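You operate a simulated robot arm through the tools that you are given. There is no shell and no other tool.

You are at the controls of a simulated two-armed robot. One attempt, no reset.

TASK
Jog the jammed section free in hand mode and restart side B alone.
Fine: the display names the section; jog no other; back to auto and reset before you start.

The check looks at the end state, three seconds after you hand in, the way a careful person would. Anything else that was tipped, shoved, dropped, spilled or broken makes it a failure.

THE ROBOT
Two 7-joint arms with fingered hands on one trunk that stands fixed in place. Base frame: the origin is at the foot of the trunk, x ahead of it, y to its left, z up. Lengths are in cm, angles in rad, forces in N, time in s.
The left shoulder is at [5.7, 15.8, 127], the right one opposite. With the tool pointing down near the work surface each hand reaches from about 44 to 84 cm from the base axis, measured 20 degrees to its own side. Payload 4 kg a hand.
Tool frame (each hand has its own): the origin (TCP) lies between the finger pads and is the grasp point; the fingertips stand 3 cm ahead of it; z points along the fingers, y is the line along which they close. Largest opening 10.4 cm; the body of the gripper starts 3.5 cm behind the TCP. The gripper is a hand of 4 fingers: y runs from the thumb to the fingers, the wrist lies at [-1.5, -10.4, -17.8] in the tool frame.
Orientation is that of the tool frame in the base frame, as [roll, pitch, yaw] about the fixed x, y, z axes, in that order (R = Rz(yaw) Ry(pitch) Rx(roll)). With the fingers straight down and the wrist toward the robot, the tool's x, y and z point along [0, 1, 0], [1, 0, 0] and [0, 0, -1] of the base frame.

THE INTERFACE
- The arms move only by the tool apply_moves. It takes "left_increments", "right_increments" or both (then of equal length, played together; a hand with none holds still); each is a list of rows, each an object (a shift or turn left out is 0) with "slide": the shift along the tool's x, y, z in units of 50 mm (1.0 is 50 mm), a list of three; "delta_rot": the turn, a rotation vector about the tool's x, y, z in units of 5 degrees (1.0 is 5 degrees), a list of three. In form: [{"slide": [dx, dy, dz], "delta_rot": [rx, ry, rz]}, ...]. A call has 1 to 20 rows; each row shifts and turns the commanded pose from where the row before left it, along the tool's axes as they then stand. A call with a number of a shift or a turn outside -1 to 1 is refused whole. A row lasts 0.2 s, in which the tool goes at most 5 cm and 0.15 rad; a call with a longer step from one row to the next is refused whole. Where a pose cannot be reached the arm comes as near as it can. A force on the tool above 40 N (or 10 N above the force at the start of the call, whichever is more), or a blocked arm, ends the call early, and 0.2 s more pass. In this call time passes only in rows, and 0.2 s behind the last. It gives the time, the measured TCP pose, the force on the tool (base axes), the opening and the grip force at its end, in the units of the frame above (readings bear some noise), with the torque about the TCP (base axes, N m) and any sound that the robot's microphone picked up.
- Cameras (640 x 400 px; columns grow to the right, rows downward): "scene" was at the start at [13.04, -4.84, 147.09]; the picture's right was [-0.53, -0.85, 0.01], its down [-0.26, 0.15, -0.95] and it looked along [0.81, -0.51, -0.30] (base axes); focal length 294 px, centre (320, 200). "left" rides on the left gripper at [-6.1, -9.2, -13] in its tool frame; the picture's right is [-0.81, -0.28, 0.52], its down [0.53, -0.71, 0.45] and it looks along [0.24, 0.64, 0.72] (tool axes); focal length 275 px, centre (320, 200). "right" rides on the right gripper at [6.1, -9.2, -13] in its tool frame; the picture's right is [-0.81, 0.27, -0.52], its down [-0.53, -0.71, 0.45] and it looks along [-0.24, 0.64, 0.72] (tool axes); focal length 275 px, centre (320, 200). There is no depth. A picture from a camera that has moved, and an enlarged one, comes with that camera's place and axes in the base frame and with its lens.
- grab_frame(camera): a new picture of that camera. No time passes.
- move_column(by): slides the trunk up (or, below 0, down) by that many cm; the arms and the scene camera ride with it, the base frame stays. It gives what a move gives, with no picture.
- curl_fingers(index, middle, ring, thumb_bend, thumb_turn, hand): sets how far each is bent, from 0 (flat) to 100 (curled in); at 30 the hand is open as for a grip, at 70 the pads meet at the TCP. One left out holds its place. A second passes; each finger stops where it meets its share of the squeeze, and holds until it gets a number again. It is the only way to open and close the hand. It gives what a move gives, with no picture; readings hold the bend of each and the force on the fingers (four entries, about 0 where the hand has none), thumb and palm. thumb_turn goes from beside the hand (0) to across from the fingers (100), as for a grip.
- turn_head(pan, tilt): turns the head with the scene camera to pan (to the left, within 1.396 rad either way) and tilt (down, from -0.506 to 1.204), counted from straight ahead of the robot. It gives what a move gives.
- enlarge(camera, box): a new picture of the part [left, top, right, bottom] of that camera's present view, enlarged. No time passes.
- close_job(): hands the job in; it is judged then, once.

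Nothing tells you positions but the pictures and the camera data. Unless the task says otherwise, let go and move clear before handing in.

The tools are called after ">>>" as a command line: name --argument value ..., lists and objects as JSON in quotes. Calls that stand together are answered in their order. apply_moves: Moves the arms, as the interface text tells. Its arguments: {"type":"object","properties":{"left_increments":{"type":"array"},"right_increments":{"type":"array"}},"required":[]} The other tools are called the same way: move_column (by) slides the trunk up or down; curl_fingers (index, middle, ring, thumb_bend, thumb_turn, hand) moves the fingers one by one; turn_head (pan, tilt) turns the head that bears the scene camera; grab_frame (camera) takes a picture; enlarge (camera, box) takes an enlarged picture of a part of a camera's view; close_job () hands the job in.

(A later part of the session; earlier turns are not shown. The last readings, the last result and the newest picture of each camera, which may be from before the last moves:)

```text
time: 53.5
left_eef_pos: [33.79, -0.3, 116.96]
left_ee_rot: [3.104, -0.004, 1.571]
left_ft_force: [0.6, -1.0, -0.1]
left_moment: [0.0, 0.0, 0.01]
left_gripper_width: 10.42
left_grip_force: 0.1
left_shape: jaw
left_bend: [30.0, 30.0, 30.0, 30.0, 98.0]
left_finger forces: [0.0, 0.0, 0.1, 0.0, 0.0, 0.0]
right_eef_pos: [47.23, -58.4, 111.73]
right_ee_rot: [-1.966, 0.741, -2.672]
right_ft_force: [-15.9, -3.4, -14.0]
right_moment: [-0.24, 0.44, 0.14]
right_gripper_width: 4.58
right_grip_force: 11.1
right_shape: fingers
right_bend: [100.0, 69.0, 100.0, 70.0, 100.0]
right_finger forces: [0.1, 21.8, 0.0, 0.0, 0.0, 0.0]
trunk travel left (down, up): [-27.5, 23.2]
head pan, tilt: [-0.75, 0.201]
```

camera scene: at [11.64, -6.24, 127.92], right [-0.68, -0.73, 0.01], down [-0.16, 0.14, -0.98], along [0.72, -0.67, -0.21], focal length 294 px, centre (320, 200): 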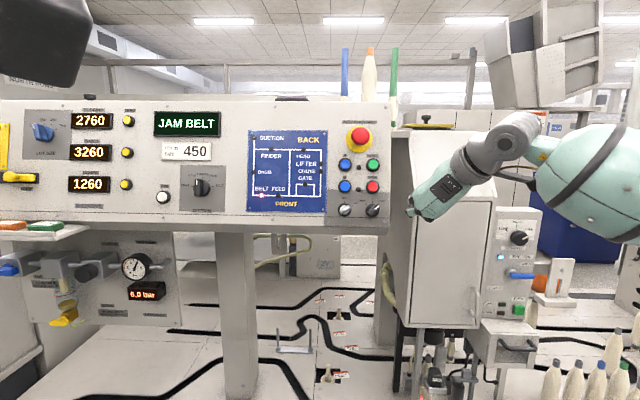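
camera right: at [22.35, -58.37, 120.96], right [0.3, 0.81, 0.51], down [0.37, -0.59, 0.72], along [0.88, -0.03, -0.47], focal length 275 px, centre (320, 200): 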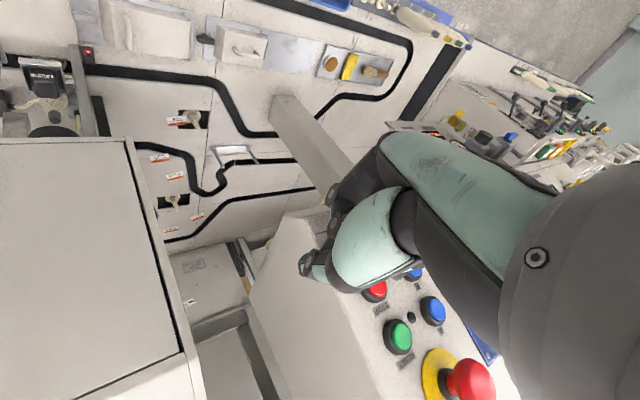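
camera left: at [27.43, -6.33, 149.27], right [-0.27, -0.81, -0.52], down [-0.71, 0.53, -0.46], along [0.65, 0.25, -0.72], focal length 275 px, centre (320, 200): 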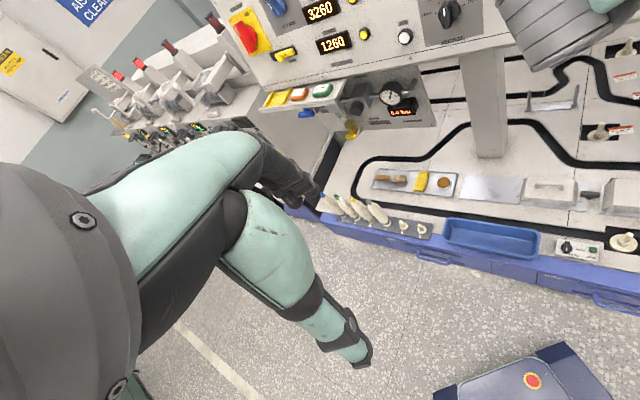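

The sideways push is solid: 21 N with no finger give. I'll push further while pivoting with the lever.

>>> apply_moves --right_increments '[{"slide": [-0.06, -0.01, 0]}, {"slide": [-0.06, -0.02, 0], "delta_rot": [0, 0, -0.5]}]'

>>> enlarge --camera "right" --box '[220, 190, 380, 350]'

>>> enlarge --camera "scene" --box '[320, 150, 430, 240]'

```text
time: 54.1
left_eef_pos: [33.21, -0.3, 117.59]
left_ee_rot: [3.099, 0.002, 1.585]
left_ft_force: [-0.6, 0.0, 0.3]
left_moment: [-0.08, -0.02, 0.01]
left_gripper_width: 10.37
left_grip_force: 0.0
left_shape: jaw
left_bend: [30.0, 30.0, 30.0, 30.0, 98.0]
left_finger forces: [0.1, 0.0, 0.1, 0.0, 0.1, 0.0]
right_eef_pos: [46.68, -58.33, 112.32]
right_ee_rot: [-1.96, 0.696, -2.669]
right_ft_force: [-5.9, -12.8, -21.8]
right_moment: [-0.5, 0.63, -0.25]
right_gripper_width: 4.64
right_grip_force: 10.9
right_shape: fingers
right_bend: [100.0, 65.0, 100.0, 70.0, 100.0]
right_finger forces: [0.1, 22.0, 0.0, 0.1, 0.1, 0.0]
trunk travel left (down, up): [-27.5, 23.2]
head pan, tilt: [-0.75, 0.201]
stopped in row 2 (right hand): the force on the tool passed its limit at 42 N (the readings are from after the stop); the commanded pose is now the measured one
```

```text
2.50 times, centred on (300, 270) of right
camera zoom: at [31.01, -56.81, 118.79], right [0.32, 0.82, 0.48], down [0.4, -0.57, 0.72], along [0.86, -0.04, -0.51], focal length 688 px, centre (370, 25)
```

zoom: 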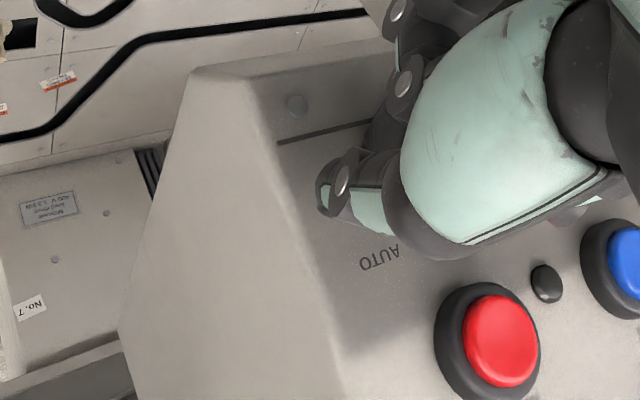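

```text
4.44 times, centred on (375, 195) of scene
camera zoom: at [12.14, -6.13, 127.89], right [-0.64, -0.77, 0.01], down [-0.17, 0.13, -0.98], along [0.75, -0.63, -0.21], focal length 1307 px, centre (76, 222)
```

zoom: 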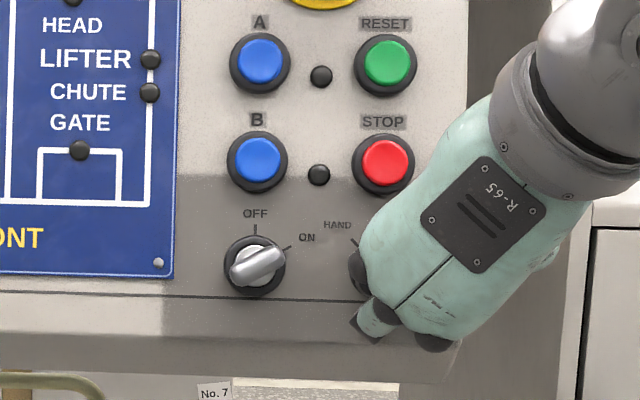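

The force limit tripped again. I'll ease off and check the lever, in case I was pushing on the fixed collar rather than the lever itself.

>>> apply_moves --right_increments '[{"slide": [0.15, 0, -0.1]}, {"slide": [0.1, 0, -0.3]}, {"slide": [0.1, -0.1, -0.5]}, {"slide": [0.4, -0.4, 0]}, {"slide": [0.4, -0.4, 0]}]'

>>> enlarge --camera "scene" --box '[340, 180, 400, 230]'

>>> grab_frame --camera "right"

```text
time: 55.3
left_eef_pos: [32.8, -0.23, 117.54]
left_ee_rot: [3.095, 0.002, 1.577]
left_ft_force: [0.1, -0.3, 0.5]
left_moment: [0.0, -0.01, 0.02]
left_gripper_width: 10.4
left_grip_force: 0.1
left_shape: jaw
left_bend: [30.0, 30.0, 30.0, 30.0, 98.0]
left_finger forces: [0.1, 0.0, 0.1, 0.1, 0.1, 0.0]
right_eef_pos: [37.67, -59.84, 113.46]
right_ee_rot: [-1.947, 0.712, -2.65]
right_ft_force: [0.2, 0.0, 0.2]
right_moment: [0.01, 0.03, 0.02]
right_gripper_width: 4.6
right_grip_force: 0.1
right_shape: fingers
right_bend: [100.0, 70.0, 100.0, 70.0, 100.0]
right_finger forces: [0.0, 0.1, 0.0, 0.0, 0.0, 0.0]
trunk travel left (down, up): [-27.5, 23.2]
head pan, tilt: [-0.75, 0.201]
```

```text
8.00 times, centred on (370, 205) of scene
camera zoom: at [11.96, -5.9, 127.9], right [-0.64, -0.77, 0.01], down [-0.17, 0.13, -0.98], along [0.75, -0.62, -0.21], focal length 2352 px, centre (-80, 160)
```

zoom: 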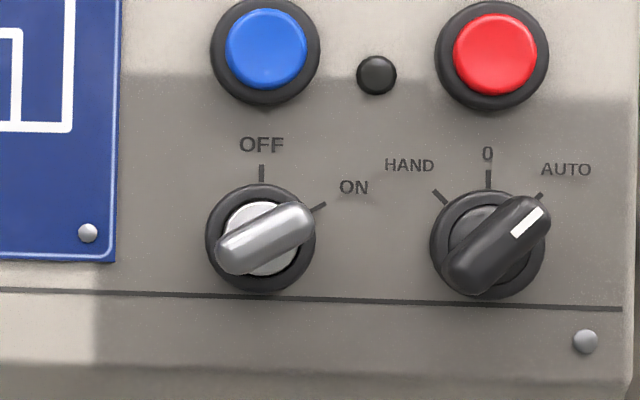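

```text
taken
camera right: at [21.92, -58.38, 119.49], right [0.31, 0.82, 0.48], down [0.39, -0.57, 0.72], along [0.87, -0.03, -0.5], focal length 275 px, centre (320, 200)
```

right: 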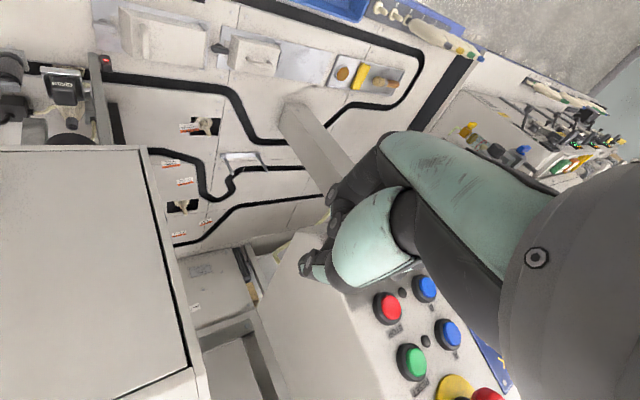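

The lever is only about 3.6 cm long and 1.2 cm wide, so my pushes slid round its rounded end, and the first grip was too shallow. I'll regrip deeper with all three fingers against the thumb. First I'll lower the trunk a little more for reach, raising the hand beforehand to stay clear.

>>> apply_moves --right_increments '[{"slide": [-0.28, -0.28, -0.1]}, {"slide": [-0.28, -0.28, -0.1]}, {"slide": [-0.28, -0.28, -0.1]}, {"slide": [-0.28, -0.28, -0.1]}, {"slide": [-0.28, -0.28, -0.1]}, {"slide": [-0.28, -0.28, -0.1]}]'

>>> move_column --by -12

>>> apply_moves --right_increments '[{"delta_rot": [0, 0, -1]}, {"delta_rot": [0, 0, -1]}, {"delta_rot": [0, 0, -1]}, {"delta_rot": [0, 0, -1]}, {"delta_rot": [0, 0, -1]}, {"delta_rot": [0, 0, -1]}, {"delta_rot": [0, 0, -1]}, {"delta_rot": [0, 0, -1]}, {"delta_rot": [0, 0, -1]}, {"delta_rot": [0, 0, -1]}, {"delta_rot": [0, 0, -1]}, {"delta_rot": [0, 0, -1]}, {"delta_rot": [0, 0, -1]}, {"delta_rot": [0, 0, -1]}, {"delta_rot": [0, 0, -1]}, {"delta_rot": [0, 0, -1]}, {"delta_rot": [0, 0, -1]}]'

>>> curl_fingers --hand "right" --index 50 --middle 50 --ring 50 --thumb_bend 50 --thumb_turn 100

>>> grab_frame --camera "right"

>>> grab_frame --camera "scene"

```text
time: 56.7
left_eef_pos: [32.7, -0.07, 117.55]
left_ee_rot: [3.092, 0.002, 1.576]
left_ft_force: [0.0, 0.6, 0.3]
left_moment: [0.03, 0.02, -0.02]
left_gripper_width: 10.39
left_grip_force: 0.1
left_shape: jaw
left_bend: [30.0, 30.0, 30.0, 30.0, 98.0]
left_finger forces: [0.0, 0.0, 0.0, 0.1, 0.0, 0.0]
right_eef_pos: [38.52, -59.79, 125.58]
right_ee_rot: [-1.947, 0.709, -2.653]
right_ft_force: [0.2, -0.2, 0.1]
right_moment: [0.0, -0.04, 0.0]
right_gripper_width: 4.59
right_grip_force: 0.0
right_shape: fingers
right_bend: [100.0, 70.0, 100.0, 70.0, 100.0]
right_finger forces: [0.1, 0.0, 0.1, 0.1, 0.0, 0.0]
trunk travel left (down, up): [-27.5, 23.2]
head pan, tilt: [-0.75, 0.201]
```

```text
time: 58.2
left_eef_pos: [32.67, -0.09, 105.55]
left_ee_rot: [3.091, -0.001, 1.572]
left_ft_force: [-0.3, 0.1, -0.4]
left_moment: [-0.01, 0.0, -0.01]
left_gripper_width: 10.41
left_grip_force: 0.1
left_shape: jaw
left_bend: [30.0, 30.0, 30.0, 30.0, 98.0]
left_finger forces: [0.1, 0.0, 0.0, 0.1, 0.0, 0.0]
right_eef_pos: [38.55, -59.8, 113.66]
right_ee_rot: [-1.947, 0.712, -2.653]
right_ft_force: [0.5, -0.6, 0.1]
right_moment: [0.03, 0.01, 0.0]
right_gripper_width: 4.63
right_grip_force: 0.1
right_shape: fingers
right_bend: [100.0, 70.0, 100.0, 70.0, 100.0]
right_finger forces: [0.0, 0.0, 0.0, 0.0, 0.0, 0.1]
trunk travel left (down, up): [-15.5, 35.2]
head pan, tilt: [-0.75, 0.201]
```

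```text
time: 61.8
left_eef_pos: [32.82, -0.15, 105.5]
left_ee_rot: [3.092, 0.0, 1.575]
left_ft_force: [0.6, -0.6, -0.6]
left_moment: [0.0, -0.01, -0.01]
left_gripper_width: 10.38
left_grip_force: 0.1
left_shape: jaw
left_bend: [30.0, 30.0, 30.0, 30.0, 98.0]
left_finger forces: [0.0, 0.1, 0.1, 0.0, 0.1, 0.0]
right_eef_pos: [38.47, -59.81, 113.56]
right_ee_rot: [-1.945, -0.703, -2.149]
right_ft_force: [-0.5, -0.4, 1.5]
right_moment: [-0.01, 0.0, -0.04]
right_gripper_width: 4.62
right_grip_force: 0.1
right_shape: fingers
right_bend: [100.0, 70.0, 100.0, 70.0, 100.0]
right_finger forces: [0.0, 0.1, 0.0, 0.0, 0.1, 0.0]
trunk travel left (down, up): [-15.5, 35.2]
head pan, tilt: [-0.75, 0.201]
```

```text
time: 62.8
left_eef_pos: [32.76, -0.14, 105.41]
left_ee_rot: [3.094, -0.002, 1.575]
left_ft_force: [0.1, 0.4, 0.9]
left_moment: [0.01, -0.02, 0.0]
left_gripper_width: 10.41
left_grip_force: 0.0
left_shape: jaw
left_bend: [30.0, 30.0, 30.0, 30.0, 98.0]
left_finger forces: [0.0, 0.0, 0.0, 0.0, 0.2, 0.0]
right_eef_pos: [38.42, -59.81, 113.54]
right_ee_rot: [-1.945, -0.702, -2.15]
right_ft_force: [0.1, 0.4, 0.5]
right_moment: [-0.01, 0.0, 0.01]
right_gripper_width: 5.14
right_grip_force: 0.1
right_shape: fingers
right_bend: [50.0, 50.0, 50.0, 50.0, 100.0]
right_finger forces: [0.0, 0.0, 0.0, 0.0, 0.0, 0.1]
trunk travel left (down, up): [-15.5, 35.2]
head pan, tilt: [-0.75, 0.201]
```

```text
taken
camera right: at [33.3, -51.7, 127.66], right [-0.17, 0.8, -0.57], down [0.97, 0.23, 0.04], along [0.16, -0.55, -0.82], focal length 275 px, centre (320, 200)
```

right: 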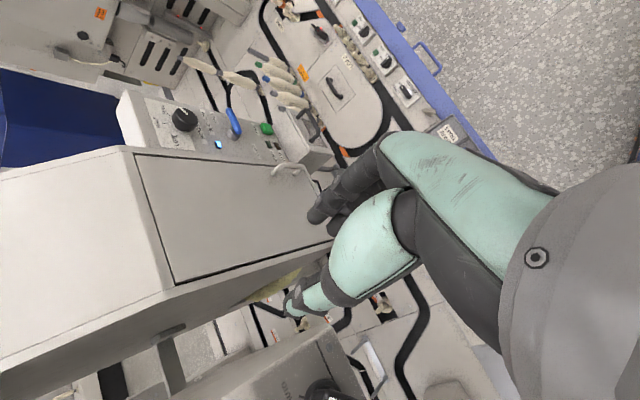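

```text
taken
camera scene: at [11.91, -5.82, 115.85], right [-0.63, -0.77, 0.01], down [-0.18, 0.13, -0.98], along [0.75, -0.62, -0.22], focal length 294 px, centre (320, 200)
```

scene: 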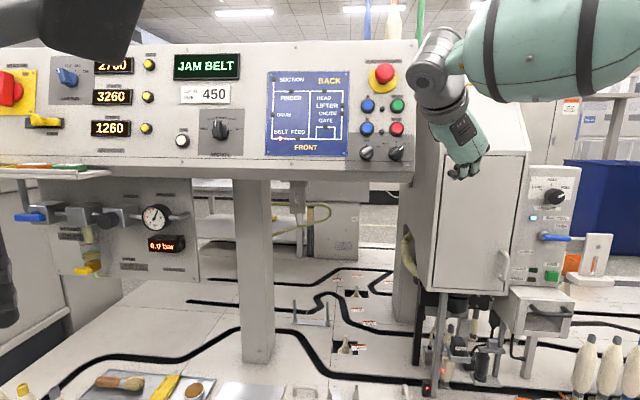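

Now in position to move over: y is at 138°, square to the lever's sides. I'll slide left in front of the knob at stand-off and check alignment.

>>> apply_moves --right_increments '[{"slide": [-0.36, -0.32, 0]}, {"slide": [-0.36, -0.32, 0]}, {"slide": [-0.36, -0.32, 0]}, {"slide": [-0.35, -0.32, 0]}]'

>>> enlarge --camera "right" --box '[220, 180, 380, 340]'

>>> enlarge --camera "scene" --box '[340, 60, 460, 200]'

```text
time: 63.8
left_eef_pos: [32.86, -0.13, 105.48]
left_ee_rot: [3.094, 0.001, 1.575]
left_ft_force: [0.2, -0.3, 0.7]
left_moment: [0.0, 0.02, 0.01]
left_gripper_width: 10.39
left_grip_force: 0.0
left_shape: jaw
left_bend: [30.0, 30.0, 30.0, 30.0, 98.0]
left_finger forces: [0.0, 0.0, 0.0, 0.0, 0.1, 0.0]
right_eef_pos: [45.6, -53.28, 113.57]
right_ee_rot: [-1.945, -0.702, -2.152]
right_ft_force: [-0.5, 0.1, 0.0]
right_moment: [0.01, 0.01, -0.04]
right_gripper_width: 5.09
right_grip_force: 0.1
right_shape: fingers
right_bend: [50.0, 50.0, 50.0, 50.0, 100.0]
right_finger forces: [0.1, 0.1, 0.1, 0.1, 0.0, 0.0]
trunk travel left (down, up): [-15.5, 35.2]
head pan, tilt: [-0.75, 0.201]
```

```text
2.50 times, centred on (300, 260) of right
camera zoom: at [40.5, -45.13, 127.6], right [-0.17, 0.8, -0.57], down [0.97, 0.23, 0.04], along [0.16, -0.55, -0.82], focal length 688 px, centre (370, 50)
```

zoom: 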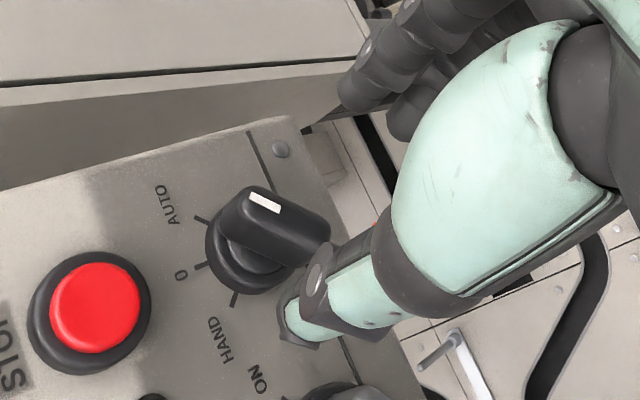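

```text
2.86 times, centred on (400, 130) of scene
camera zoom: at [12.01, -5.81, 115.84], right [-0.63, -0.77, 0.01], down [-0.18, 0.13, -0.98], along [0.75, -0.62, -0.22], focal length 840 px, centre (91, 400)
```

zoom: 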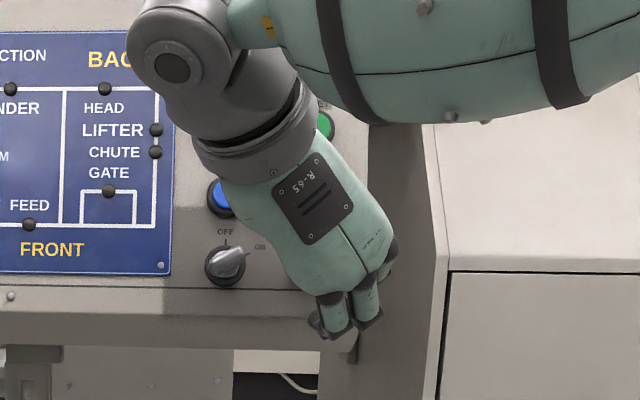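

Alignment is excellent. I'll narrow the opening, then advance gently until the fingertips rest on the collar.

>>> curl_fingers --hand "right" --index 58 --middle 58 --ring 58 --thumb_bend 58

>>> apply_moves --right_increments '[{"slide": [0, 0.02, 0.2]}, {"slide": [0, 0, 0.2]}, {"slide": [0, 0, 0.2]}, {"slide": [0, 0, 0.2]}]'

>>> apply_moves --right_increments '[{"slide": [0, 0, 0.08]}, {"slide": [0, 0, 0.08]}]'

>>> enlarge --camera "right" --box '[220, 180, 380, 340]'

```text
time: 64.8
left_eef_pos: [32.83, -0.17, 105.55]
left_ee_rot: [3.094, 0.0, 1.573]
left_ft_force: [0.1, 0.3, 0.7]
left_moment: [0.02, -0.02, -0.02]
left_gripper_width: 10.4
left_grip_force: 0.0
left_shape: jaw
left_bend: [30.0, 30.0, 30.0, 30.0, 98.0]
left_finger forces: [0.0, 0.1, 0.1, 0.1, 0.0, 0.1]
right_eef_pos: [45.62, -53.28, 113.56]
right_ee_rot: [-1.944, -0.703, -2.151]
right_ft_force: [-0.1, 0.2, -0.6]
right_moment: [-0.01, -0.02, -0.03]
right_gripper_width: 3.43
right_grip_force: 0.0
right_shape: fingers
right_bend: [57.0, 57.0, 57.0, 57.0, 100.0]
right_finger forces: [0.0, 0.0, 0.0, 0.0, 0.0, 0.0]
trunk travel left (down, up): [-15.5, 35.2]
head pan, tilt: [-0.75, 0.201]
```

```text
time: 65.8
left_eef_pos: [32.78, -0.12, 105.45]
left_ee_rot: [3.095, -0.001, 1.574]
left_ft_force: [-0.3, 0.8, -0.4]
left_moment: [0.0, 0.02, -0.01]
left_gripper_width: 10.42
left_grip_force: 0.0
left_shape: jaw
left_bend: [30.0, 30.0, 30.0, 30.0, 98.0]
left_finger forces: [0.1, 0.0, 0.0, 0.1, 0.1, 0.0]
right_eef_pos: [48.29, -56.28, 112.33]
right_ee_rot: [-1.943, -0.702, -2.152]
right_ft_force: [0.6, 0.6, -0.4]
right_moment: [0.01, -0.03, -0.02]
right_gripper_width: 3.42
right_grip_force: 0.1
right_shape: fingers
right_bend: [57.0, 57.0, 57.0, 57.0, 100.0]
right_finger forces: [0.0, 0.0, 0.0, 0.0, 0.0, 0.0]
trunk travel left (down, up): [-15.5, 35.2]
head pan, tilt: [-0.75, 0.201]
```

```text
time: 66.4
left_eef_pos: [32.77, -0.14, 105.4]
left_ee_rot: [3.091, 0.001, 1.575]
left_ft_force: [0.3, -0.5, -0.5]
left_moment: [-0.01, 0.03, -0.01]
left_gripper_width: 10.39
left_grip_force: 0.0
left_shape: jaw
left_bend: [30.0, 30.0, 30.0, 30.0, 98.0]
left_finger forces: [0.1, 0.0, 0.1, 0.0, 0.1, 0.0]
right_eef_pos: [48.59, -56.76, 112.24]
right_ee_rot: [-1.941, -0.703, -2.154]
right_ft_force: [-0.6, 0.7, 0.5]
right_moment: [-0.03, -0.03, 0.0]
right_gripper_width: 3.39
right_grip_force: 0.9
right_shape: fingers
right_bend: [57.0, 57.0, 57.0, 57.0, 100.0]
right_finger forces: [0.1, 0.0, 0.0, 0.1, 1.1, 0.0]
trunk travel left (down, up): [-15.5, 35.2]
head pan, tilt: [-0.75, 0.201]
```

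```text
2.50 times, centred on (300, 260) of right
camera zoom: at [43.45, -48.62, 126.33], right [-0.17, 0.8, -0.58], down [0.97, 0.23, 0.04], along [0.16, -0.55, -0.82], focal length 688 px, centre (370, 50)
```

zoom: 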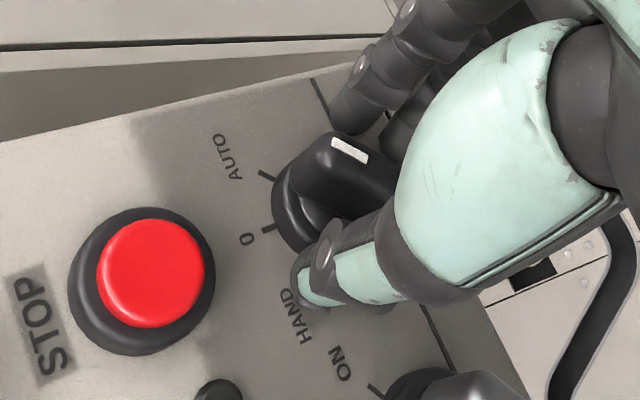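

>>> curl_fingers --hand "right" --index 63 --middle 63 --ring 63 --thumb_bend 63

>>> apply_moves --right_increments '[{"slide": [0, 0, 0.06]}, {"slide": [0, 0, 0.06]}]'

>>> enlarge --camera "right" --box '[220, 180, 380, 340]'

```text
time: 67.4
left_eef_pos: [32.74, -0.08, 105.47]
left_ee_rot: [3.092, 0.001, 1.574]
left_ft_force: [0.2, 0.6, -0.2]
left_moment: [-0.02, -0.01, -0.02]
left_gripper_width: 10.36
left_grip_force: 0.0
left_shape: jaw
left_bend: [30.0, 30.0, 30.0, 30.0, 98.0]
left_finger forces: [0.0, 0.0, 0.0, 0.1, 0.1, 0.0]
right_eef_pos: [48.6, -56.71, 112.16]
right_ee_rot: [-1.943, -0.702, -2.152]
right_ft_force: [0.2, 1.5, -0.5]
right_moment: [-0.01, 0.04, 0.03]
right_gripper_width: 1.95
right_grip_force: 0.1
right_shape: fingers
right_bend: [63.0, 63.0, 63.0, 63.0, 100.0]
right_finger forces: [0.0, 0.0, 0.1, 0.0, 0.3, 0.0]
trunk travel left (down, up): [-15.5, 35.2]
head pan, tilt: [-0.75, 0.201]
```

```text
time: 68.0
left_eef_pos: [32.49, 0.02, 105.54]
left_ee_rot: [3.092, 0.003, 1.574]
left_ft_force: [0.0, -0.2, -0.6]
left_moment: [-0.02, 0.03, -0.01]
left_gripper_width: 10.4
left_grip_force: 0.0
left_shape: jaw
left_bend: [30.0, 30.0, 30.0, 30.0, 98.0]
left_finger forces: [0.0, 0.0, 0.0, 0.0, 0.0, 0.0]
right_eef_pos: [48.74, -56.87, 112.32]
right_ee_rot: [-1.937, -0.703, -2.156]
right_ft_force: [-12.1, 13.2, 5.8]
right_moment: [-0.17, -0.26, 0.24]
right_gripper_width: 1.83
right_grip_force: 9.3
right_shape: fingers
right_bend: [63.0, 63.0, 63.0, 64.0, 100.0]
right_finger forces: [0.1, 0.1, 0.0, 0.1, 18.5, 0.0]
trunk travel left (down, up): [-15.5, 35.2]
head pan, tilt: [-0.75, 0.201]
```

```text
2.50 times, centred on (300, 260) of right
camera zoom: at [43.54, -48.69, 126.38], right [-0.17, 0.8, -0.58], down [0.97, 0.23, 0.04], along [0.17, -0.56, -0.81], focal length 688 px, centre (370, 50)
```

zoom: 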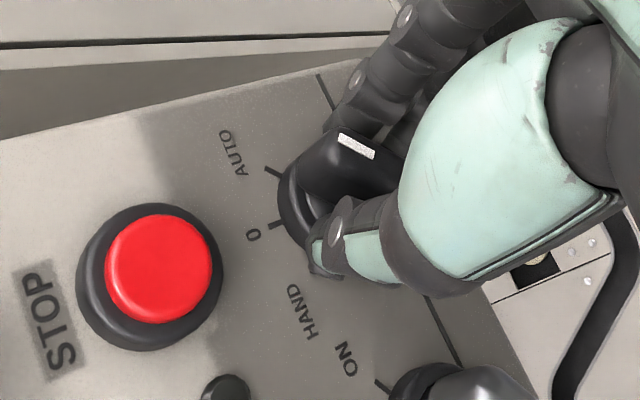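

The thumb tip rests on the collar beside the lever, so this is as deep as it goes. Closing firmly now.

>>> apply_moves --right_increments '[{"slide": [0, 0, -0.03]}]'

>>> curl_fingers --hand "right" --index 90 --middle 90 --ring 90 --thumb_bend 90

>>> enlarge --camera "right" --box '[220, 180, 380, 340]'

```text
time: 68.4
left_eef_pos: [32.46, 0.16, 105.42]
left_ee_rot: [3.091, 0.002, 1.574]
left_ft_force: [-0.2, 0.4, 0.4]
left_moment: [0.01, -0.03, 0.01]
left_gripper_width: 10.39
left_grip_force: 0.1
left_shape: jaw
left_bend: [30.0, 30.0, 30.0, 30.0, 98.0]
left_finger forces: [0.1, 0.1, 0.0, 0.1, 0.0, 0.0]
right_eef_pos: [48.71, -56.85, 112.18]
right_ee_rot: [-1.938, -0.702, -2.156]
right_ft_force: [-8.8, 10.2, 5.4]
right_moment: [-0.21, -0.28, 0.19]
right_gripper_width: 1.88
right_grip_force: 6.7
right_shape: fingers
right_bend: [63.0, 63.0, 63.0, 64.0, 100.0]
right_finger forces: [0.0, 0.0, 0.1, 0.0, 14.5, 0.1]
trunk travel left (down, up): [-15.5, 35.2]
head pan, tilt: [-0.75, 0.201]
```

```text
time: 69.4
left_eef_pos: [32.71, -0.08, 105.45]
left_ee_rot: [3.092, 0.003, 1.573]
left_ft_force: [-0.5, 0.3, -0.3]
left_moment: [0.05, 0.01, -0.01]
left_gripper_width: 10.41
left_grip_force: 0.1
left_shape: jaw
left_bend: [30.0, 30.0, 30.0, 30.0, 98.0]
left_finger forces: [0.0, 0.0, 0.0, 0.1, 0.0, 0.1]
right_eef_pos: [48.87, -56.87, 112.19]
right_ee_rot: [-1.941, -0.703, -2.151]
right_ft_force: [2.7, 6.7, 9.5]
right_moment: [-0.39, -0.32, 0.34]
right_gripper_width: 0.76
right_grip_force: 31.8
right_shape: fingers
right_bend: [73.0, 67.0, 90.0, 70.0, 100.0]
right_finger forces: [9.5, 10.9, 0.0, 0.0, 43.0, 0.0]
trunk travel left (down, up): [-15.5, 35.2]
head pan, tilt: [-0.75, 0.201]
```

```text
2.50 times, centred on (300, 260) of right
camera zoom: at [43.68, -48.68, 126.21], right [-0.17, 0.8, -0.58], down [0.97, 0.23, 0.04], along [0.17, -0.55, -0.82], focal length 688 px, centre (370, 50)
```

zoom: 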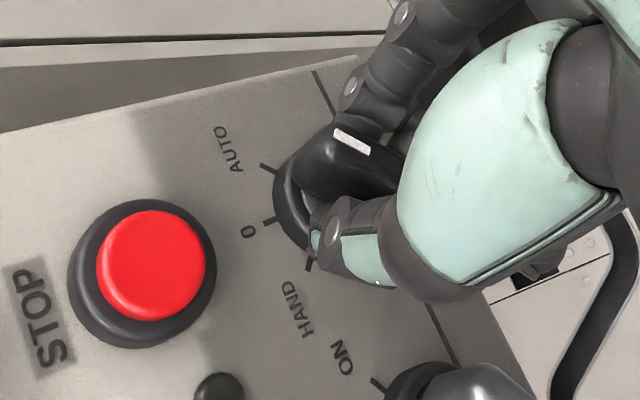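

The index and middle fingers hold one side of the lever and the thumb the other, with 32 N of grip. Now I'll turn counter-clockwise.

>>> apply_moves --right_increments '[{"delta_rot": [0, 0, -1]}, {"delta_rot": [0, 0, -1]}, {"delta_rot": [0, 0, -1]}, {"delta_rot": [0, 0, -1]}, {"delta_rot": [0, 0, -1]}, {"delta_rot": [0, 0, -1]}]'

>>> enlarge --camera "right" --box '[220, 180, 380, 340]'

```text
time: 70.8
left_eef_pos: [32.72, 0.08, 105.45]
left_ee_rot: [3.093, 0.003, 1.576]
left_ft_force: [0.6, -0.5, 0.8]
left_moment: [0.03, 0.0, 0.01]
left_gripper_width: 10.39
left_grip_force: 0.1
left_shape: jaw
left_bend: [30.0, 30.0, 30.0, 30.0, 98.0]
left_finger forces: [0.0, 0.0, 0.0, 0.0, 0.0, 0.1]
right_eef_pos: [48.87, -56.8, 111.96]
right_ee_rot: [-2.344, -1.156, -1.671]
right_ft_force: [-2.6, 15.5, -3.2]
right_moment: [0.0, -0.18, 0.24]
right_gripper_width: 0.75
right_grip_force: 35.2
right_shape: fingers
right_bend: [73.0, 72.0, 90.0, 73.0, 98.0]
right_finger forces: [18.8, 6.6, 0.0, 0.1, 44.3, 0.1]
trunk travel left (down, up): [-15.5, 35.2]
head pan, tilt: [-0.75, 0.201]
```

```text
2.50 times, centred on (300, 260) of right
camera zoom: at [47.24, -44.72, 123.91], right [-0.51, 0.53, -0.68], down [0.86, 0.31, -0.41], along [-0.01, -0.79, -0.61], focal length 688 px, centre (370, 50)
```

zoom: 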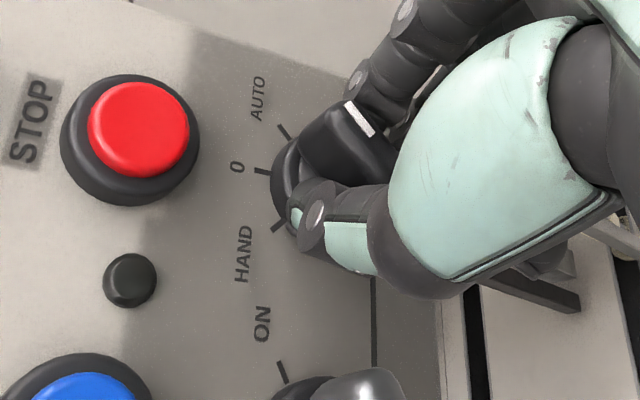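

The lever is following part-way. I'll keep turning.

>>> apply_moves --right_increments '[{"delta_rot": [0, 0, -1]}, {"delta_rot": [0, 0, -1]}, {"delta_rot": [0, 0, -1]}, {"delta_rot": [0, 0, -1]}, {"delta_rot": [0, 0, -1]}, {"delta_rot": [0, 0, -1]}]'

>>> enlarge --camera "right" --box '[220, 180, 380, 340]'

```text
time: 72.2
left_eef_pos: [32.62, -0.05, 105.48]
left_ee_rot: [3.091, 0.002, 1.573]
left_ft_force: [0.1, 0.1, -0.2]
left_moment: [-0.01, -0.01, 0.02]
left_gripper_width: 10.4
left_grip_force: 0.0
left_shape: jaw
left_bend: [30.0, 30.0, 30.0, 30.0, 98.0]
left_finger forces: [0.0, 0.0, 0.0, 0.0, 0.1, 0.0]
right_eef_pos: [48.73, -57.08, 112.19]
right_ee_rot: [2.507, -1.218, -0.166]
right_ft_force: [-11.3, 12.6, -8.2]
right_moment: [0.09, -0.05, 0.13]
right_gripper_width: 0.76
right_grip_force: 34.9
right_shape: fingers
right_bend: [73.0, 72.0, 90.0, 73.0, 98.0]
right_finger forces: [20.1, 8.9, 0.0, 0.0, 41.1, 0.1]
trunk travel left (down, up): [-15.5, 35.2]
head pan, tilt: [-0.75, 0.201]
```

```text
2.50 times, centred on (300, 260) of right
camera zoom: at [48.73, -41.67, 119.49], right [-0.8, 0.22, -0.56], down [0.6, 0.21, -0.77], along [-0.05, -0.95, -0.3], focal length 688 px, centre (370, 50)
```

zoom: 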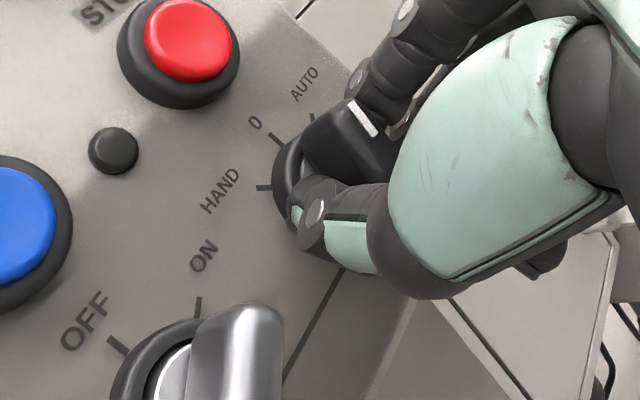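

The lever is now turning rigidly with the hand and is near 0. Continuing to HAND.

>>> apply_moves --right_increments '[{"delta_rot": [0, 0, -1]}, {"delta_rot": [0, 0, -1]}, {"delta_rot": [0, 0, -1]}, {"delta_rot": [0, 0, -1]}, {"delta_rot": [0, 0, -1]}, {"delta_rot": [0, 0, -1]}]'

>>> enlarge --camera "right" --box '[220, 180, 380, 340]'

```text
time: 73.6
left_eef_pos: [32.6, -0.14, 105.51]
left_ee_rot: [3.091, -0.001, 1.573]
left_ft_force: [0.8, -0.3, -0.8]
left_moment: [0.01, -0.05, 0.0]
left_gripper_width: 10.4
left_grip_force: 0.1
left_shape: jaw
left_bend: [30.0, 30.0, 30.0, 30.0, 98.0]
left_finger forces: [0.0, 0.0, 0.0, 0.1, 0.0, 0.0]
right_eef_pos: [48.74, -57.19, 111.98]
right_ee_rot: [1.976, -0.792, 0.445]
right_ft_force: [-13.6, -0.1, -3.4]
right_moment: [-0.01, -0.03, -0.24]
right_gripper_width: 0.78
right_grip_force: 29.9
right_shape: fingers
right_bend: [73.0, 72.0, 90.0, 73.0, 98.0]
right_finger forces: [23.5, 9.8, 0.0, 0.0, 26.4, 0.1]
trunk travel left (down, up): [-15.5, 35.2]
head pan, tilt: [-0.75, 0.201]
```

```text
2.50 times, centred on (300, 260) of right
camera zoom: at [48.01, -40.23, 114.11], right [-0.97, -0.05, -0.26], down [0.26, -0.03, -0.97], along [0.04, -1.0, 0.04], focal length 688 px, centre (370, 50)
```

zoom: 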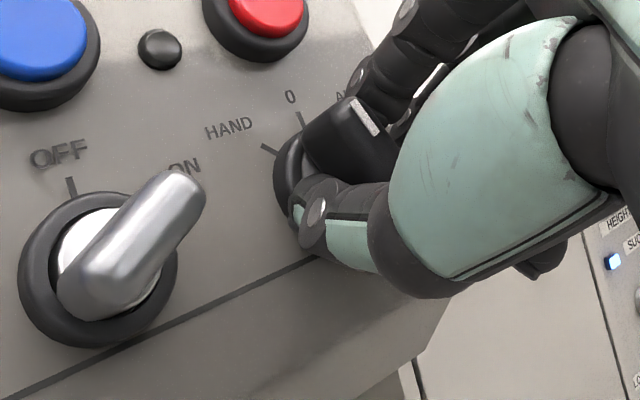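

>>> apply_moves --right_increments '[{"delta_rot": [0, 0, -1]}, {"delta_rot": [0, 0, -1]}, {"delta_rot": [0, 0, -1]}, {"delta_rot": [0, 0, -1]}]'

>>> enlarge --camera "right" --box '[220, 180, 380, 340]'

>>> enlarge --camera "scene" --box '[340, 60, 460, 200]'

```text
time: 74.6
left_eef_pos: [32.47, -0.26, 105.54]
left_ee_rot: [3.09, -0.003, 1.572]
left_ft_force: [-0.2, 0.6, 0.9]
left_moment: [0.01, 0.0, 0.04]
left_gripper_width: 10.37
left_grip_force: 0.0
left_shape: jaw
left_bend: [30.0, 30.0, 30.0, 30.0, 98.0]
left_finger forces: [0.0, 0.1, 0.0, 0.0, 0.0, 0.0]
right_eef_pos: [48.56, -57.27, 112.11]
right_ee_rot: [1.884, -0.465, 0.596]
right_ft_force: [-16.7, -9.0, 2.4]
right_moment: [-0.23, -0.17, -0.5]
right_gripper_width: 0.77
right_grip_force: 31.2
right_shape: fingers
right_bend: [73.0, 72.0, 90.0, 73.0, 99.0]
right_finger forces: [28.4, 12.3, 0.0, 0.1, 21.4, 0.0]
trunk travel left (down, up): [-15.5, 35.2]
head pan, tilt: [-0.75, 0.201]
```

```text
2.50 times, centred on (300, 260) of right
camera zoom: at [46.41, -40.31, 110.66], right [-0.98, -0.18, 0.01], down [0.03, -0.24, -0.97], along [0.17, -0.96, 0.24], focal length 688 px, centre (370, 50)
```

zoom: 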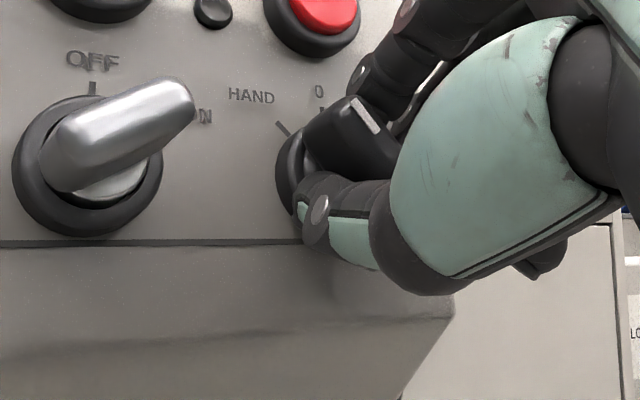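

```text
2.86 times, centred on (400, 130) of scene
camera zoom: at [11.58, -5.94, 115.88], right [-0.63, -0.77, 0.01], down [-0.17, 0.13, -0.98], along [0.75, -0.62, -0.22], focal length 840 px, centre (91, 400)
```

zoom: 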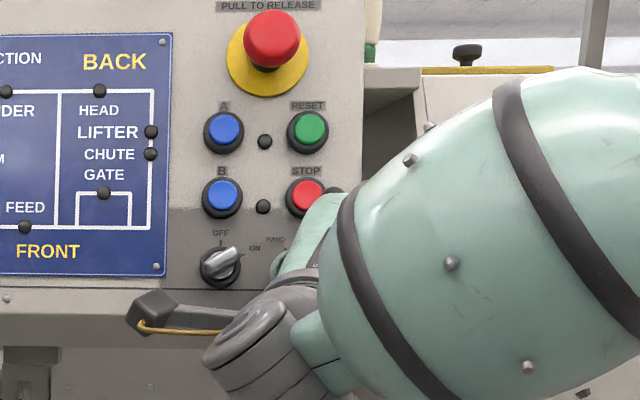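

The lever should now be at HAND. I'll let go and retreat to confirm.

>>> curl_fingers --hand "right" --index 55 --middle 55 --ring 55 --thumb_bend 55

>>> apply_moves --right_increments '[{"slide": [0, 0, -0.3]}, {"slide": [0, 0, -0.4]}, {"slide": [0, 0, -0.4]}]'

>>> enlarge --camera "right" --box '[180, 160, 380, 340]'

>>> grab_frame --camera "scene"

```text
time: 75.6
left_eef_pos: [32.57, 0.08, 105.35]
left_ee_rot: [3.09, 0.002, 1.574]
left_ft_force: [0.2, 0.4, -0.2]
left_moment: [0.0, -0.01, 0.01]
left_gripper_width: 10.4
left_grip_force: 0.1
left_shape: jaw
left_bend: [30.0, 30.0, 30.0, 30.0, 98.0]
left_finger forces: [0.0, 0.0, 0.1, 0.0, 0.0, 0.1]
right_eef_pos: [48.74, -56.65, 112.26]
right_ee_rot: [1.884, -0.465, 0.599]
right_ft_force: [-10.9, 16.2, 2.1]
right_moment: [-0.25, -0.19, 0.0]
right_gripper_width: 3.1
right_grip_force: 10.1
right_shape: fingers
right_bend: [60.0, 56.0, 55.0, 55.0, 100.0]
right_finger forces: [16.7, 2.6, 0.0, 0.0, 0.0, 0.1]
trunk travel left (down, up): [-15.5, 35.2]
head pan, tilt: [-0.75, 0.201]
```

```text
time: 76.4
left_eef_pos: [32.78, -0.16, 105.49]
left_ee_rot: [3.092, 0.0, 1.575]
left_ft_force: [0.7, 0.1, -0.3]
left_moment: [0.02, -0.04, 0.01]
left_gripper_width: 10.41
left_grip_force: 0.0
left_shape: jaw
left_bend: [30.0, 30.0, 30.0, 30.0, 98.0]
left_finger forces: [0.0, 0.0, 0.1, 0.0, 0.0, 0.0]
right_eef_pos: [45.38, -53.31, 113.54]
right_ee_rot: [1.888, -0.464, 0.598]
right_ft_force: [0.5, 0.0, 0.0]
right_moment: [-0.01, -0.01, 0.03]
right_gripper_width: 3.82
right_grip_force: 0.1
right_shape: fingers
right_bend: [55.0, 55.0, 55.0, 55.0, 100.0]
right_finger forces: [0.1, 0.1, 0.1, 0.0, 0.1, 0.1]
trunk travel left (down, up): [-15.5, 35.2]
head pan, tilt: [-0.75, 0.201]
```

```text
2.22 times, centred on (280, 250) of right
camera zoom: at [43.16, -36.38, 112.09], right [-0.98, -0.18, 0.02], down [0.03, -0.24, -0.97], along [0.18, -0.96, 0.24], focal length 612 px, centre (409, 89)
```

zoom: 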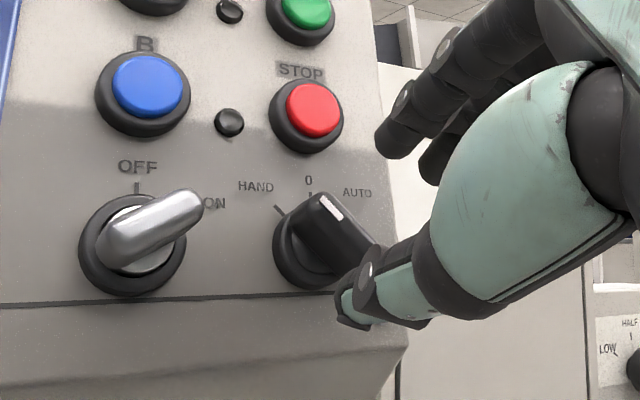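

```text
taken
camera scene: at [11.92, -5.83, 115.88], right [-0.63, -0.77, 0.01], down [-0.17, 0.13, -0.98], along [0.75, -0.62, -0.22], focal length 294 px, centre (320, 200)
```

scene: 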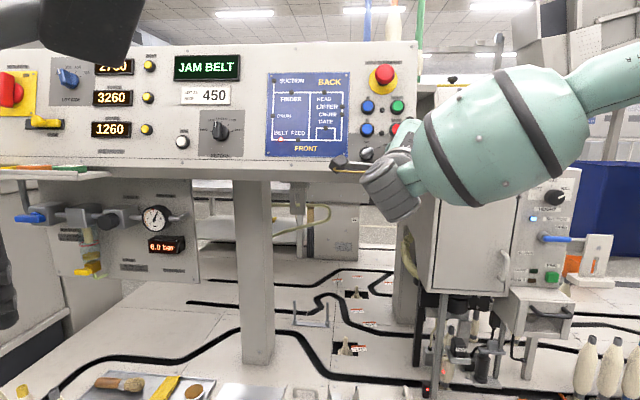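

The mode lever points to HAND and the silver switch is unchanged. Next is the section knob, far to the left, so I'll move the left hand out of the way and bring the right hand back to a free stand-off.

>>> apply_moves --left_increments '[{"slide": [0.5, 0.2, 0]}, {"slide": [0.5, 0.2, 0]}, {"slide": [0.5, 0.2, 0]}, {"slide": [0.5, 0.2, 0]}, {"slide": [0.5, 0.2, 0]}, {"slide": [0.5, 0.2, 0]}, {"slide": [0.5, 0.2, 0]}, {"slide": [0.5, 0.2, 0]}, {"slide": [0.5, 0.2, 0]}, {"slide": [0.5, 0.2, 0]}]' --right_increments '[{"delta_rot": [0, 0, 1]}, {"delta_rot": [0, 0, 1]}, {"delta_rot": [0, 0, 1]}, {"delta_rot": [0, 0, 1]}, {"delta_rot": [0, 0, 1]}, {"delta_rot": [0, 0, 1]}, {"delta_rot": [0, 0, 1]}, {"delta_rot": [0, 0, 1]}, {"delta_rot": [0, 0, 1]}, {"delta_rot": [0, 0, 1]}]'

>>> grab_frame --camera "left"

>>> grab_frame --camera "scene"

```text
time: 78.6
left_eef_pos: [42.76, 24.99, 105.65]
left_ee_rot: [3.093, -0.005, 1.573]
left_ft_force: [0.5, 0.3, 1.0]
left_moment: [-0.01, 0.01, -0.03]
left_gripper_width: 10.41
left_grip_force: 0.0
left_shape: jaw
left_bend: [30.0, 30.0, 30.0, 30.0, 98.0]
left_finger forces: [0.0, 0.0, 0.0, 0.0, 0.1, 0.0]
right_eef_pos: [45.33, -53.07, 113.58]
right_ee_rot: [2.511, -1.22, -0.167]
right_ft_force: [0.0, -0.2, -0.5]
right_moment: [0.0, 0.02, 0.02]
right_gripper_width: 3.84
right_grip_force: 0.1
right_shape: fingers
right_bend: [55.0, 55.0, 55.0, 55.0, 100.0]
right_finger forces: [0.1, 0.0, 0.1, 0.0, 0.1, 0.1]
trunk travel left (down, up): [-15.5, 35.2]
head pan, tilt: [-0.75, 0.201]
```

```text
taken
camera left: at [32.8, 18.95, 118.28], right [-0.25, -0.81, -0.53], down [-0.69, 0.53, -0.49], along [0.68, 0.25, -0.69], focal length 275 px, centre (320, 200)
```

left: 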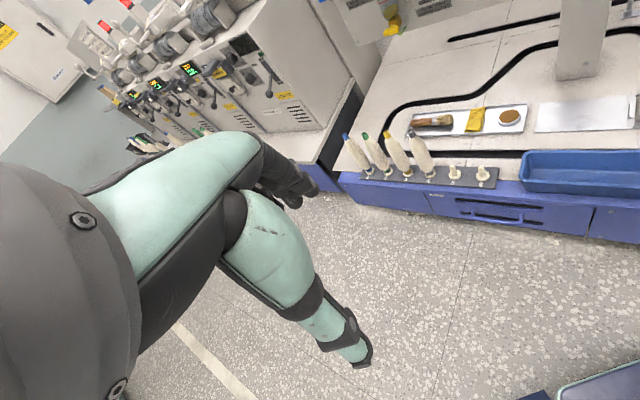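

```text
taken
camera scene: at [11.54, -6.19, 115.97], right [-0.68, -0.73, 0.01], down [-0.16, 0.14, -0.98], along [0.71, -0.67, -0.21], focal length 294 px, centre (320, 200)
```

scene: 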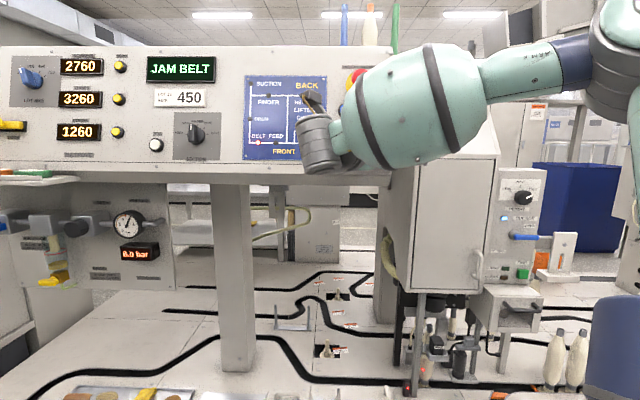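

Clear. I'll slide the right hand left past the buttons at stand-off, then raise the trunk for reach to the section knob.

>>> apply_moves --right_increments '[{"slide": [0.1, -0.46, -0.1]}, {"slide": [0.1, -0.46, -0.1]}, {"slide": [0.1, -0.46, -0.1]}, {"slide": [0.1, -0.46, -0.1]}, {"slide": [0.1, -0.46, -0.1]}, {"slide": [0.1, -0.46, -0.1]}]'

>>> move_column --by 26

>>> grab_frame --camera "scene"

```text
time: 80.0
left_eef_pos: [42.73, 24.94, 105.53]
left_ee_rot: [3.094, -0.004, 1.574]
left_ft_force: [0.3, -0.2, 0.1]
left_moment: [-0.03, -0.01, 0.02]
left_gripper_width: 10.38
left_grip_force: 0.0
left_shape: jaw
left_bend: [30.0, 30.0, 30.0, 30.0, 98.0]
left_finger forces: [0.0, 0.0, 0.1, 0.1, 0.0, 0.0]
right_eef_pos: [53.78, -44.72, 114.21]
right_ee_rot: [2.509, -1.215, -0.162]
right_ft_force: [0.9, 0.1, 0.4]
right_moment: [-0.01, 0.02, -0.01]
right_gripper_width: 3.84
right_grip_force: 0.2
right_shape: fingers
right_bend: [55.0, 55.0, 55.0, 55.0, 100.0]
right_finger forces: [0.1, 0.0, 0.0, 0.0, 0.1, 0.0]
right hand out of reach, approached as far as the arm can: row 5, 6
trunk travel left (down, up): [-15.5, 35.2]
head pan, tilt: [-0.75, 0.201]
```

```text
time: 82.7
left_eef_pos: [42.6, 25.08, 131.58]
left_ee_rot: [3.093, -0.005, 1.571]
left_ft_force: [0.5, 0.3, 0.1]
left_moment: [0.03, 0.01, 0.0]
left_gripper_width: 10.4
left_grip_force: 0.0
left_shape: jaw
left_bend: [30.0, 30.0, 30.0, 30.0, 98.0]
left_finger forces: [0.0, 0.1, 0.0, 0.0, 0.0, 0.0]
right_eef_pos: [53.61, -44.78, 140.17]
right_ee_rot: [2.513, -1.219, -0.166]
right_ft_force: [-0.3, -0.2, 0.0]
right_moment: [-0.02, 0.01, 0.02]
right_gripper_width: 3.85
right_grip_force: 0.1
right_shape: fingers
right_bend: [55.0, 55.0, 55.0, 55.0, 100.0]
right_finger forces: [0.0, 0.0, 0.1, 0.1, 0.0, 0.0]
trunk travel left (down, up): [-41.5, 9.2]
head pan, tilt: [-0.75, 0.201]
```

```text
taken
camera scene: at [11.9, -6.27, 141.92], right [-0.68, -0.73, 0.01], down [-0.16, 0.14, -0.98], along [0.71, -0.67, -0.21], focal length 294 px, centre (320, 200)
```

scene: 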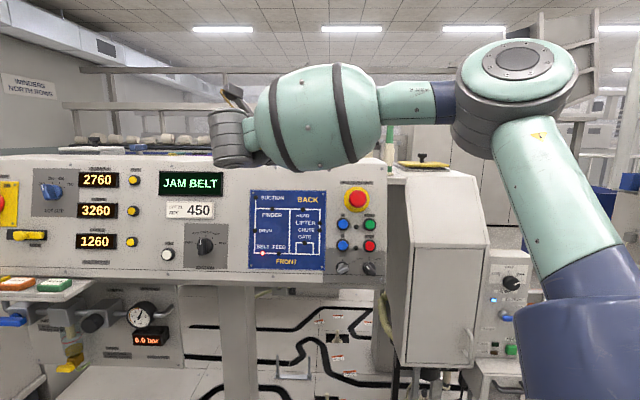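

The trunk is up. I'll bring the right hand diagonally over in front of the section knob at stand-off, then tilt it toward the robot for reach.

>>> apply_moves --right_increments '[{"slide": [-0.29, -0.62, 0]}, {"slide": [-0.29, -0.62, 0]}, {"slide": [-0.29, -0.62, 0]}, {"slide": [-0.29, -0.62, 0]}, {"slide": [-0.29, -0.62, 0]}, {"slide": [-0.29, -0.62, 0]}, {"slide": [-0.29, -0.62, 0]}, {"slide": [-0.29, -0.62, 0]}, {"slide": [-0.29, -0.62, 0]}, {"slide": [-0.29, -0.62, 0]}]'

>>> apply_moves --right_increments '[{"delta_rot": [1, 0, 1]}, {"delta_rot": [1, 0, 0.9]}, {"delta_rot": [1, 0, 0.9]}]'

>>> grab_frame --camera "right"

>>> grab_frame --camera "scene"

```text
time: 84.9
left_eef_pos: [42.57, 24.96, 131.62]
left_ee_rot: [3.093, -0.004, 1.573]
left_ft_force: [-0.5, 0.0, -0.1]
left_moment: [-0.03, 0.04, 0.01]
left_gripper_width: 10.39
left_grip_force: 0.0
left_shape: jaw
left_bend: [30.0, 30.0, 30.0, 30.0, 98.0]
left_finger forces: [0.0, 0.0, 0.1, 0.0, 0.0, 0.0]
right_eef_pos: [63.92, -44.43, 120.76]
right_ee_rot: [2.523, -1.22, -0.171]
right_ft_force: [0.2, -0.4, 0.0]
right_moment: [0.0, -0.03, -0.01]
right_gripper_width: 3.84
right_grip_force: 0.1
right_shape: fingers
right_bend: [55.0, 55.0, 55.0, 55.0, 100.0]
right_finger forces: [0.0, 0.1, 0.0, 0.0, 0.0, 0.1]
right hand out of reach, approached as far as the arm can: row 1, 2, 3, 4, 5, 6, 7, 8, 9, 10
trunk travel left (down, up): [-41.5, 9.2]
head pan, tilt: [-0.75, 0.201]
```

```text
time: 85.7
left_eef_pos: [42.48, 25.1, 131.68]
left_ee_rot: [3.091, -0.004, 1.573]
left_ft_force: [0.9, -0.4, 0.8]
left_moment: [0.02, -0.03, 0.0]
left_gripper_width: 10.39
left_grip_force: 0.1
left_shape: jaw
left_bend: [30.0, 30.0, 30.0, 30.0, 98.0]
left_finger forces: [0.0, 0.0, 0.0, 0.0, 0.1, 0.1]
right_eef_pos: [63.57, -44.04, 121.02]
right_ee_rot: [-2.781, -1.256, -0.929]
right_ft_force: [-7.2, 4.6, 2.8]
right_moment: [-0.12, 0.0, -0.2]
right_gripper_width: 3.87
right_grip_force: 4.4
right_shape: fingers
right_bend: [55.0, 55.0, 55.0, 55.0, 100.0]
right_finger forces: [8.4, 0.1, 0.0, 0.1, 0.0, 0.0]
trunk travel left (down, up): [-41.5, 9.2]
head pan, tilt: [-0.75, 0.201]
```

```text
taken
camera right: at [59.15, -31.48, 131.61], right [-0.72, 0.23, -0.65], down [0.66, 0.49, -0.56], along [0.19, -0.84, -0.51], focal length 275 px, centre (320, 200)
```

right: 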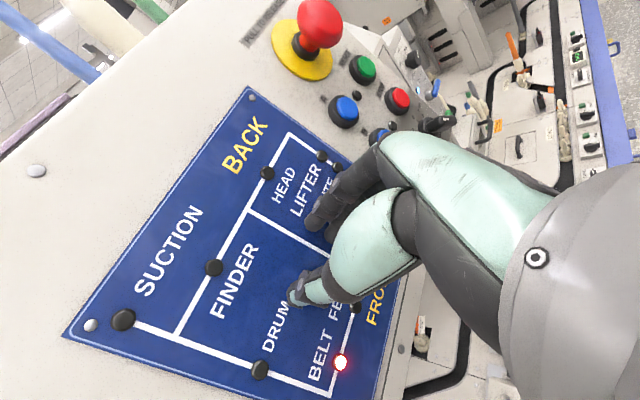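

```text
taken
camera scene: at [11.72, -6.21, 141.93], right [-0.68, -0.73, 0.01], down [-0.16, 0.14, -0.98], along [0.71, -0.67, -0.21], focal length 294 px, centre (320, 200)
```

scene: 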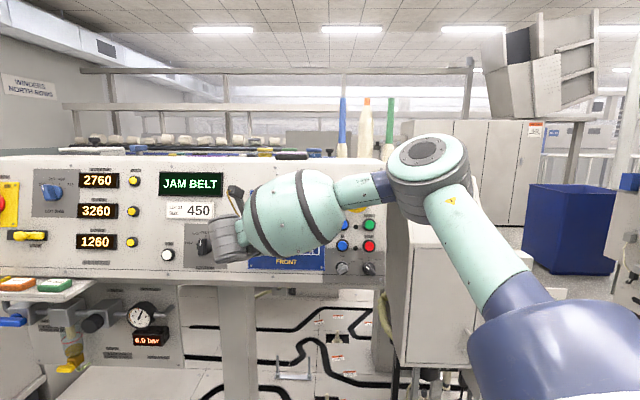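

The hand was clamped by a joint limit, drifted in toward the map plate and touched it lightly with the index finger. I'm backing straight out now.

>>> apply_moves --right_increments '[{"slide": [0, 0, -0.3]}, {"slide": [0, 0, -0.4]}, {"slide": [0, 0, -0.4]}, {"slide": [0, 0, -0.4]}, {"slide": [0, 0, -0.4]}]'

>>> grab_frame --camera "scene"

```text
time: 86.9
left_eef_pos: [42.5, 25.06, 131.58]
left_ee_rot: [3.09, -0.004, 1.572]
left_ft_force: [-0.8, 0.3, -0.5]
left_moment: [-0.01, -0.04, -0.03]
left_gripper_width: 10.38
left_grip_force: 0.1
left_shape: jaw
left_bend: [30.0, 30.0, 30.0, 30.0, 98.0]
left_finger forces: [0.0, 0.0, 0.0, 0.0, 0.1, 0.0]
right_eef_pos: [55.68, -39.28, 123.84]
right_ee_rot: [-2.789, -1.255, -0.919]
right_ft_force: [-0.3, 0.4, -0.5]
right_moment: [0.0, 0.0, 0.01]
right_gripper_width: 3.84
right_grip_force: 0.1
right_shape: fingers
right_bend: [55.0, 55.0, 55.0, 55.0, 100.0]
right_finger forces: [0.0, 0.0, 0.0, 0.0, 0.1, 0.1]
trunk travel left (down, up): [-41.5, 9.2]
head pan, tilt: [-0.75, 0.201]
```

```text
taken
camera scene: at [11.77, -6.23, 141.93], right [-0.68, -0.73, 0.01], down [-0.16, 0.14, -0.98], along [0.71, -0.67, -0.21], focal length 294 px, centre (320, 200)
```

scene: 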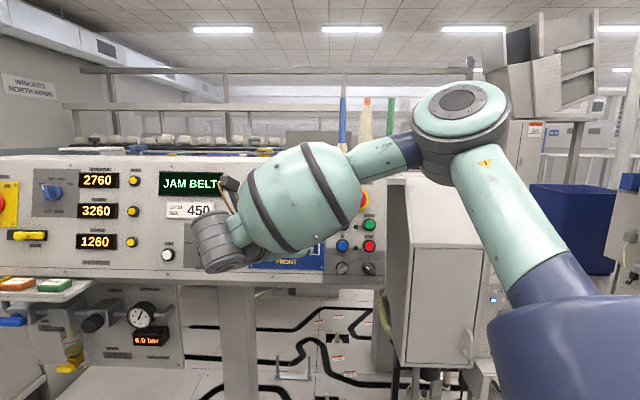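

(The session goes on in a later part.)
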